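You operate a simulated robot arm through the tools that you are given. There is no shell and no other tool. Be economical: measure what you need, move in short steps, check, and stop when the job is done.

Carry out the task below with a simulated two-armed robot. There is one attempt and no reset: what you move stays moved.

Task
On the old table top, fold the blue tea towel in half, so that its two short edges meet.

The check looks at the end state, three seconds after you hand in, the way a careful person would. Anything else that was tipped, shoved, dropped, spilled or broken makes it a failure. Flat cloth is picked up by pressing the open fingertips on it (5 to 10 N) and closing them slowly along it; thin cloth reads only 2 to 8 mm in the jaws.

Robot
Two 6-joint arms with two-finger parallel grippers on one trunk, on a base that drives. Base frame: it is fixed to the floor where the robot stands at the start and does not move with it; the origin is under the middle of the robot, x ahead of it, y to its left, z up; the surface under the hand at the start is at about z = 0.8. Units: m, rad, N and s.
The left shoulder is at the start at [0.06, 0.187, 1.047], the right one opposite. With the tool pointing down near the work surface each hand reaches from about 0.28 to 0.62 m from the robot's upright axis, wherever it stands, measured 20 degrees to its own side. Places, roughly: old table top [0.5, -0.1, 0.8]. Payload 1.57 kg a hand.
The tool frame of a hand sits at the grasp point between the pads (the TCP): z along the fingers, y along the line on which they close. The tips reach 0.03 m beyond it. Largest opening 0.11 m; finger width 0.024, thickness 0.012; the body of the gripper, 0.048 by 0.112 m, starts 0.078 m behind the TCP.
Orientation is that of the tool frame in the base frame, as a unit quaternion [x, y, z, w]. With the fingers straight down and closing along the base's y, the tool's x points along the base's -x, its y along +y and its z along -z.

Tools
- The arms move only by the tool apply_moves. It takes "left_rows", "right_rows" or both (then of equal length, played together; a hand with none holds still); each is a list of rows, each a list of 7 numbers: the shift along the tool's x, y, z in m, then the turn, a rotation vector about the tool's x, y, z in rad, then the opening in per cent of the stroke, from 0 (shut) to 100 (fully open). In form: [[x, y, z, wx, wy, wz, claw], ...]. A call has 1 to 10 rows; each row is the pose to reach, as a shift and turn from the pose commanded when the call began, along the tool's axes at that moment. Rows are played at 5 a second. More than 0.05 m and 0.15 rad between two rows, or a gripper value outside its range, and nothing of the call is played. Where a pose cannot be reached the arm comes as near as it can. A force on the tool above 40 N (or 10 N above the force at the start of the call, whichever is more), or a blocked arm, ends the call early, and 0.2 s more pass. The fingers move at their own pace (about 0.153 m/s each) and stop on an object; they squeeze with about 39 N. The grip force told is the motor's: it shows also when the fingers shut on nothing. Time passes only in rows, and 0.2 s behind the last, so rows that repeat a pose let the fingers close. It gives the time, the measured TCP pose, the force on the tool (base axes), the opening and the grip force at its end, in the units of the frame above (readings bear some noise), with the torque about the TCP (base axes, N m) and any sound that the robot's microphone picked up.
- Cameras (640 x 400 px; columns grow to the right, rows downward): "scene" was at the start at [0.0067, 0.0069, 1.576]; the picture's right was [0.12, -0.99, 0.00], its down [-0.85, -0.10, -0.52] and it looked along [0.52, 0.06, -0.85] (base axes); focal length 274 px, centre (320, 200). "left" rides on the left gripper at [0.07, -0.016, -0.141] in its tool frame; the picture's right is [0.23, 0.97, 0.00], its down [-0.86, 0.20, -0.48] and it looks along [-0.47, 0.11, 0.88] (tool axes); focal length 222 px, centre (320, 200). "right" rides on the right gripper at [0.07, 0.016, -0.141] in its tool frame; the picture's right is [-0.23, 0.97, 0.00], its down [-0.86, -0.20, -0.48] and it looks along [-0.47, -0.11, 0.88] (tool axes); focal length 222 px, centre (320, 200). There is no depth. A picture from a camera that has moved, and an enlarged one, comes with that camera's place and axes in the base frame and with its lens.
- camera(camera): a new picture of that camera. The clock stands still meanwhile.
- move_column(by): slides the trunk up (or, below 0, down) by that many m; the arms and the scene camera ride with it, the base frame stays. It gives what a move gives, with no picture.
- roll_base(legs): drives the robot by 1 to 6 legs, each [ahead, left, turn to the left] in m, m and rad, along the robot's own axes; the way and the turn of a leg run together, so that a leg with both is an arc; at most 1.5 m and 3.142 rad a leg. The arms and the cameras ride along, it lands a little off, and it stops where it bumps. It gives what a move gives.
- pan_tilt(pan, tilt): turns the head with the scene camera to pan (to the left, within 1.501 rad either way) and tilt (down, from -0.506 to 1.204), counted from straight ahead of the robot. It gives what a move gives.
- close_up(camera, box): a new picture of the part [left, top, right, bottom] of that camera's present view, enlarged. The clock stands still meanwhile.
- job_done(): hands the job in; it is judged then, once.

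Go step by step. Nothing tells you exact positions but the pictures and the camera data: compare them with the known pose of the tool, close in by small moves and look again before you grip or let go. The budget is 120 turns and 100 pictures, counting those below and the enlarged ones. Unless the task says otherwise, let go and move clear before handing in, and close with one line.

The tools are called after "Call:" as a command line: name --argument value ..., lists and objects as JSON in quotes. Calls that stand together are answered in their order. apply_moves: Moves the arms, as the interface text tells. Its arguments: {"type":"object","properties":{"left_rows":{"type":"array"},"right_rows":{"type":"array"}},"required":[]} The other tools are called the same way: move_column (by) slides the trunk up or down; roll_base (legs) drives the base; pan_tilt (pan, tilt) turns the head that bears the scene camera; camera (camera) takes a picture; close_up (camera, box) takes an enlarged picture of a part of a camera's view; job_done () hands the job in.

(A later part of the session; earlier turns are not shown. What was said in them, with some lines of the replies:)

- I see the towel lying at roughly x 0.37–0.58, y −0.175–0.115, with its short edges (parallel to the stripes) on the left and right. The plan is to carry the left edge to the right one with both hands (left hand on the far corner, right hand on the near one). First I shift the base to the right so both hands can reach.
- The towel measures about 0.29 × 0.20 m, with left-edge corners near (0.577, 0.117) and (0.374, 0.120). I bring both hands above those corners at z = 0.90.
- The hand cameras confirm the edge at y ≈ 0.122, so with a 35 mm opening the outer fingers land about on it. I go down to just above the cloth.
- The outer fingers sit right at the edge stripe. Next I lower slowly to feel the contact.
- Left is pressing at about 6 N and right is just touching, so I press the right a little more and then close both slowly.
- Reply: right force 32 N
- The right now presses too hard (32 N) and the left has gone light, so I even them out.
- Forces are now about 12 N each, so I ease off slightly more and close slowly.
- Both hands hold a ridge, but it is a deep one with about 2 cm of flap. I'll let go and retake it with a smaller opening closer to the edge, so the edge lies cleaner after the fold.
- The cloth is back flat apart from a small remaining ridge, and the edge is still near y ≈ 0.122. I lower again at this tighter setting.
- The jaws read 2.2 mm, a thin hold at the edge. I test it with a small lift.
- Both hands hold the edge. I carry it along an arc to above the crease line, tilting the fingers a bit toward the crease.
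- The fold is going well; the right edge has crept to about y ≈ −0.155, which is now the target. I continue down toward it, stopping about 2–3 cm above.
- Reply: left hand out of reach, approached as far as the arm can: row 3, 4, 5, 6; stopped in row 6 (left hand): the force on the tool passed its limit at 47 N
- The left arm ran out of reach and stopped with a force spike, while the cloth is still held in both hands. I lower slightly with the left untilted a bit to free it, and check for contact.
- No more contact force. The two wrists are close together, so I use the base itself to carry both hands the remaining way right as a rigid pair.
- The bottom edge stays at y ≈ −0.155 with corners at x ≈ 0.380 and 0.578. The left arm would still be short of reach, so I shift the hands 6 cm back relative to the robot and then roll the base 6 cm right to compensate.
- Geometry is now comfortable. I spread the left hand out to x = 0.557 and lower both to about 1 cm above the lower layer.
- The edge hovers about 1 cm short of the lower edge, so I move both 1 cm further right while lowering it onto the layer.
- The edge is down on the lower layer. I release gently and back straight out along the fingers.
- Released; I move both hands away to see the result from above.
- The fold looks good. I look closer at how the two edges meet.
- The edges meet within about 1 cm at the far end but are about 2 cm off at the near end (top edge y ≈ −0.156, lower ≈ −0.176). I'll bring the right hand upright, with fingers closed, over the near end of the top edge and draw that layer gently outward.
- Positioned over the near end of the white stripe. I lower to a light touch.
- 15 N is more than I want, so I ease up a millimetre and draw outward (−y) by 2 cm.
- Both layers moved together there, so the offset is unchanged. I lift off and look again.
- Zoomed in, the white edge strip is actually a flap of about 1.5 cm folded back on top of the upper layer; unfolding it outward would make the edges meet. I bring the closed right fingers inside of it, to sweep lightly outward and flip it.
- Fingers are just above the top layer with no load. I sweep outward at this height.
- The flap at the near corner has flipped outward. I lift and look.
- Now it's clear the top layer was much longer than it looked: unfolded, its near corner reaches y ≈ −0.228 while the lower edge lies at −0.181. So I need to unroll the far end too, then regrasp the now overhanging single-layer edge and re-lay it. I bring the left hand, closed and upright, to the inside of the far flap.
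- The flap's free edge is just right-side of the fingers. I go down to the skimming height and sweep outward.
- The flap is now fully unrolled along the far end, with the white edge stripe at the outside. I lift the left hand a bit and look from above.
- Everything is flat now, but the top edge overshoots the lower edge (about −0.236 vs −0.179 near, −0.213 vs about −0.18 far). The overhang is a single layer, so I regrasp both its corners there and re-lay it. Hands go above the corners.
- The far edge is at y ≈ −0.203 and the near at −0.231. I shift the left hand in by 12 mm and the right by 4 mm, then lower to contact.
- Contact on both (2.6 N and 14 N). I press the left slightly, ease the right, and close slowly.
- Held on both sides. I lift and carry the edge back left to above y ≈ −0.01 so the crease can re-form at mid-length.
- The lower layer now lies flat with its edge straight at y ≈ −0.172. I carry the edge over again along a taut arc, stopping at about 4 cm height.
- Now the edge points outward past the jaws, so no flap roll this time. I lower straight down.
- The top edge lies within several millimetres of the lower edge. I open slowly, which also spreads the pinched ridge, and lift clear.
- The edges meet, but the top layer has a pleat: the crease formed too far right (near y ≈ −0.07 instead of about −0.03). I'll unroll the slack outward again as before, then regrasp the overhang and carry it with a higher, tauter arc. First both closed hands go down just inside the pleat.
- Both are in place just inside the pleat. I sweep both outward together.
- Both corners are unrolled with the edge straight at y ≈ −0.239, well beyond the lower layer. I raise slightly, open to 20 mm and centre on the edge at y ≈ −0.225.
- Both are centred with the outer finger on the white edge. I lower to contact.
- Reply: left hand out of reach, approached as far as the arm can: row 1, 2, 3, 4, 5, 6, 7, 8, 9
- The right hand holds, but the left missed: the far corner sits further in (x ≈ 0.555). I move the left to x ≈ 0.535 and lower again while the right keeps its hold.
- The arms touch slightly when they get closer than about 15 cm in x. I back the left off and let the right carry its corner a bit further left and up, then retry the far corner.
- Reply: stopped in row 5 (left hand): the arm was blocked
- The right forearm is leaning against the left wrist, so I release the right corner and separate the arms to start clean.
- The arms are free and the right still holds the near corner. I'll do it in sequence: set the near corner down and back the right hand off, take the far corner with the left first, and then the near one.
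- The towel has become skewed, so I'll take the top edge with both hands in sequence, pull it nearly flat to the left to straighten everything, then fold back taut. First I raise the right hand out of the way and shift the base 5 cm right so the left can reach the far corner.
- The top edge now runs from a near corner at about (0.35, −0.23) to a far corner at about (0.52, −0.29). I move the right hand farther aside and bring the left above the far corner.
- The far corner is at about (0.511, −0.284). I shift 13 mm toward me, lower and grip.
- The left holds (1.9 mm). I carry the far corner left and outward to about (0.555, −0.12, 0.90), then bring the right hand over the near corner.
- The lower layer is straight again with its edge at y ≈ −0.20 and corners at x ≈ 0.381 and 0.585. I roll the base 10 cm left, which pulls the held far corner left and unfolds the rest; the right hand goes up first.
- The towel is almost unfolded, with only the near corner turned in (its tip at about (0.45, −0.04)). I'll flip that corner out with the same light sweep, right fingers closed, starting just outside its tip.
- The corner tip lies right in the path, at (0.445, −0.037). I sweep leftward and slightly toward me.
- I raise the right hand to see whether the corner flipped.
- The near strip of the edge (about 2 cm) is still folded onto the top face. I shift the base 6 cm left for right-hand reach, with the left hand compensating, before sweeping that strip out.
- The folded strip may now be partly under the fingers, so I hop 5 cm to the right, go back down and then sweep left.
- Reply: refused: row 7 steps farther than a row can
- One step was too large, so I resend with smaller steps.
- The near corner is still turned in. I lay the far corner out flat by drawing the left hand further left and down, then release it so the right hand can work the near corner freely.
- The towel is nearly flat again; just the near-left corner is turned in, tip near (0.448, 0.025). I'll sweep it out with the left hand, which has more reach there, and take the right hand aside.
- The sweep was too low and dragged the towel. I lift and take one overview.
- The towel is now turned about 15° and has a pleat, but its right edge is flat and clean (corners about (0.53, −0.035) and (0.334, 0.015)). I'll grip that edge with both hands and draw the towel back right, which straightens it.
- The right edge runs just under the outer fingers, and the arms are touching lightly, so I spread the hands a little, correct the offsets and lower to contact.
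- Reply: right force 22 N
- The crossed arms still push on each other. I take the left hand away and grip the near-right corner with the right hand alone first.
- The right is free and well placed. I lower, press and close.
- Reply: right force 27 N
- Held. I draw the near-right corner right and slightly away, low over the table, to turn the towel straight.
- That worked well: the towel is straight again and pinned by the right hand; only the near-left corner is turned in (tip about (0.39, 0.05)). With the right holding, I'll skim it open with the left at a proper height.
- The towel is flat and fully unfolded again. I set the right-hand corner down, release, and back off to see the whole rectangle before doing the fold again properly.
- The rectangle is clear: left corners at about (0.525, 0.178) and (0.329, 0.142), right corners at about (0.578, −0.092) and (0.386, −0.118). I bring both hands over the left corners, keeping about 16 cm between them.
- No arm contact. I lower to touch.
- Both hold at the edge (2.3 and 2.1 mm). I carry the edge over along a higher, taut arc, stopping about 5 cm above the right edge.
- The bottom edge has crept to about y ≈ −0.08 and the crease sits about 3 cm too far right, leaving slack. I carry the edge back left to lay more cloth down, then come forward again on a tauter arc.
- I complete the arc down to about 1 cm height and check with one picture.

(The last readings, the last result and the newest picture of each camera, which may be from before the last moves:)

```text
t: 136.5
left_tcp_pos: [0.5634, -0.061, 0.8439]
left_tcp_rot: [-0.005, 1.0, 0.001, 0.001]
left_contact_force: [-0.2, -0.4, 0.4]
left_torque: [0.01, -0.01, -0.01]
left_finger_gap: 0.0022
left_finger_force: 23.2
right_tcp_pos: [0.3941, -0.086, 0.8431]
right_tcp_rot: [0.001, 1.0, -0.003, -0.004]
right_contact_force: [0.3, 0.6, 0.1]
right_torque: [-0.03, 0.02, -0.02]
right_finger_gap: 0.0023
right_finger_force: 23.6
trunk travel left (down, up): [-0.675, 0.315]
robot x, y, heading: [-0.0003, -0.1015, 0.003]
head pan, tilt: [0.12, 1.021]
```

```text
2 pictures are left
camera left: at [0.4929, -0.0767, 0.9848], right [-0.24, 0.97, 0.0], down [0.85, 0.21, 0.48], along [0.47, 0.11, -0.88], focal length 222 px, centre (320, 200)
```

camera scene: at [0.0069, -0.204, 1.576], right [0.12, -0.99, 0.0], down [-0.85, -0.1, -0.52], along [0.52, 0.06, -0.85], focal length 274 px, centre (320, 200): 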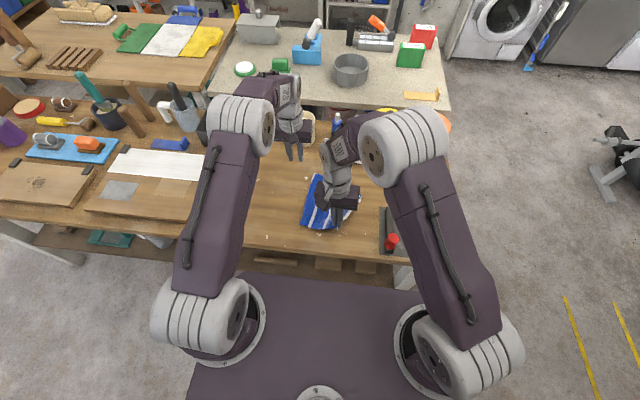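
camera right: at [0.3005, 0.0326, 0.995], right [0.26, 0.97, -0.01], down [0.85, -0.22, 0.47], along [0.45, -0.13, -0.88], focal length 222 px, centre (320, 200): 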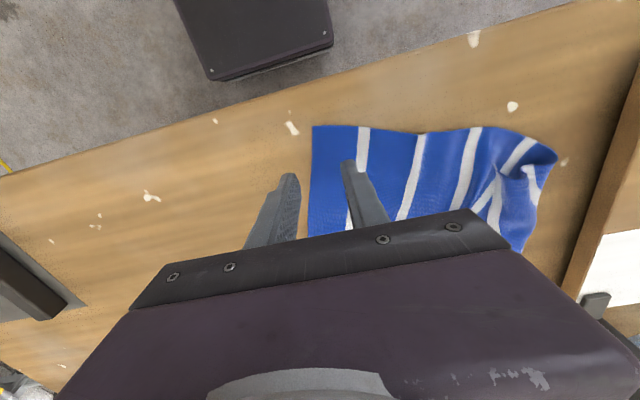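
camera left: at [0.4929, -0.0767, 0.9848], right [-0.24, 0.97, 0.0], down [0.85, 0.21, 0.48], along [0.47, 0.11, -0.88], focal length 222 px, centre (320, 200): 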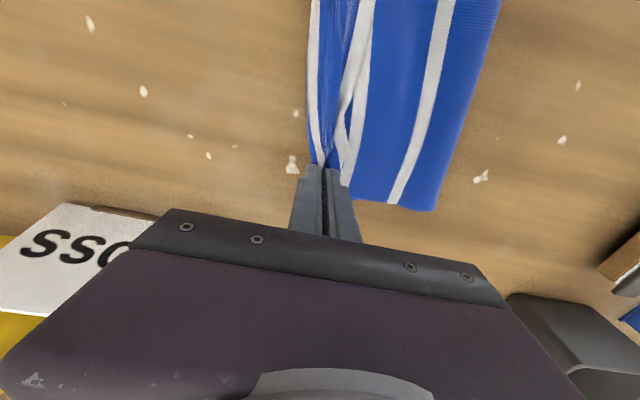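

The top edge lies right along the bottom edge, and the crease is now at about mid-length. I lower the last bit, open slowly and lift away.

Call:
apply_moves --left_rows '[[0, 0, 0.004, 0, 0, 0, 0], [0, 0, 0.008, 0, 0, 0, 0], [0, 0, 0.008, 0, 0, 0, 4], [0, 0, 0.008, 0, 0, 0, 9], [0, 0, 0.008, 0, 0, 0, 14], [0, 0, 0.007, 0, 0, 0, 18], [0, 0, -0.005, 0, 0, 0, 18], [0, 0, -0.03, 0, 0, 0, 18], [0, 0, -0.06, 0, 0, 0, 18], [0, 0, -0.09, 0, 0, 0, 18]]' --right_rows '[[0, 0, 0.004, 0, 0, 0, 0], [0, 0, 0.008, 0, 0, 0, 0], [0, 0, 0.008, 0, 0, 0, 4], [0, 0, 0.008, 0, 0, 0, 9], [0, 0, 0.008, 0, 0, 0, 14], [0, 0, 0.007, 0, 0, 0, 18], [0, 0, -0.005, 0, 0, 0, 18], [0, 0, -0.03, 0, 0, 0, 18], [0, 0, -0.06, 0, 0, 0, 18], [0, 0, -0.09, 0, 0, 0, 18]]'

Call:
apply_moves --left_rows '[[0, 0.04, -0.01, 0, 0, 0, 18], [0.01, 0.08, -0.02, 0, 0, 0, 18], [0.03, 0.12, -0.02, 0, 0, 0, 18], [0.05, 0.16, -0.02, 0, 0, 0, 18], [0.05, 0.2, -0.02, 0, 0, 0, 18], [0.05, 0.24, -0.02, 0, 0, 0, 18]]' --right_rows '[[0, -0.04, -0.01, 0, 0, 0, 18], [0, -0.08, -0.01, 0, 0, 0, 18], [0, -0.12, -0.01, 0, 0, 0, 18], [0, -0.16, -0.01, 0, 0, 0, 18], [0, -0.19, -0.01, 0, 0, 0, 18], [0, -0.19, -0.01, 0, 0, 0, 18]]'

Call:
close_up --camera "scene" --box '[260, 146, 370, 240]'

```text
t: 138.7
left_tcp_pos: [0.5629, -0.0606, 0.9326]
left_tcp_rot: [-0.004, 1.0, 0.0, 0.0]
left_contact_force: [-0.4, -1.1, -0.5]
left_torque: [0.0, 0.0, 0.04]
left_finger_gap: 0.0201
left_finger_force: 0.1
right_tcp_pos: [0.3925, -0.0856, 0.9323]
right_tcp_rot: [0.001, 1.0, -0.003, -0.004]
right_contact_force: [-1.4, -0.9, 0.2]
right_torque: [-0.01, -0.01, -0.03]
right_finger_gap: 0.0194
right_finger_force: 0.1
trunk travel left (down, up): [-0.675, 0.315]
robot x, y, heading: [0.0005, -0.104, -0.0]
head pan, tilt: [0.12, 1.021]
```

```text
t: 140.1
left_tcp_pos: [0.5109, 0.1798, 0.9518]
left_tcp_rot: [-0.005, 1.0, -0.001, 0.001]
left_contact_force: [0.6, 0.5, 0.0]
left_torque: [-0.02, -0.01, -0.03]
left_finger_gap: 0.0197
left_finger_force: 0.1
right_tcp_pos: [0.3951, -0.2719, 0.943]
right_tcp_rot: [0.002, 1.0, -0.003, -0.004]
right_contact_force: [0.3, -0.2, -0.4]
right_torque: [-0.04, -0.01, 0.02]
right_finger_gap: 0.0197
right_finger_force: 0.1
trunk travel left (down, up): [-0.675, 0.315]
robot x, y, heading: [0.0012, -0.0996, 0.002]
head pan, tilt: [0.12, 1.021]
```

```text
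4.26 times, centred on (315, 193) of scene
camera zoom: at [0.0065, -0.0926, 1.576], right [0.12, -0.99, 0.0], down [-0.85, -0.11, -0.52], along [0.52, 0.06, -0.85], focal length 1164 px, centre (341, 230)
```

zoom: 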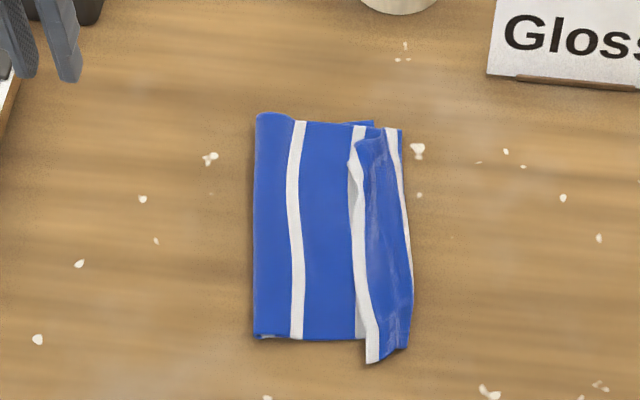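

The edges appear to meet at the right, with a small pleat lying in the top layer. I check the edge closely from the right hand's camera before deciding.

Call:
close_up --camera "right" --box '[410, 80, 570, 220]'

```text
2.86 times, centred on (490, 150) of right
camera zoom: at [0.3257, -0.2565, 1.0852], right [0.23, 0.97, -0.01], down [0.86, -0.2, 0.47], along [0.46, -0.12, -0.88], focal length 635 px, centre (-166, 343)
```

zoom: 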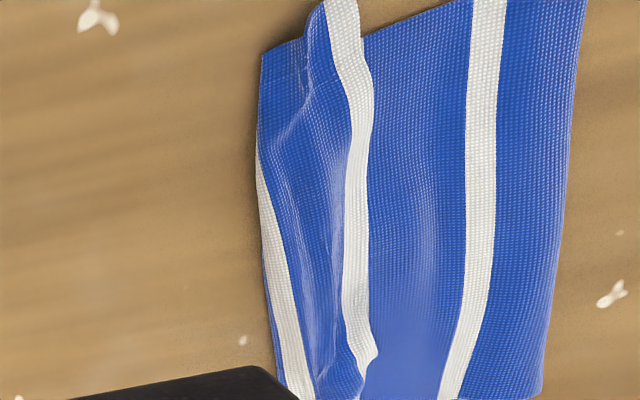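

The white edge stripe runs along the lower edge, with only a small pleat and a slightly tucked near corner remaining. I have no pictures left to correct anything safely. Both hands are open and clear of the towel, so I hand in.

Call:
job_done

```text
The job is handed in.
```

I folded the blue tea towel in half and handed it in. Its short edges met within about 1 cm along most of their length, but the fold isn't neat: there's a small pleat in the top layer, and the near corner is slightly tucked. Nothing else looked moved in the pictures I took, and I had none left to check or fix the fold.
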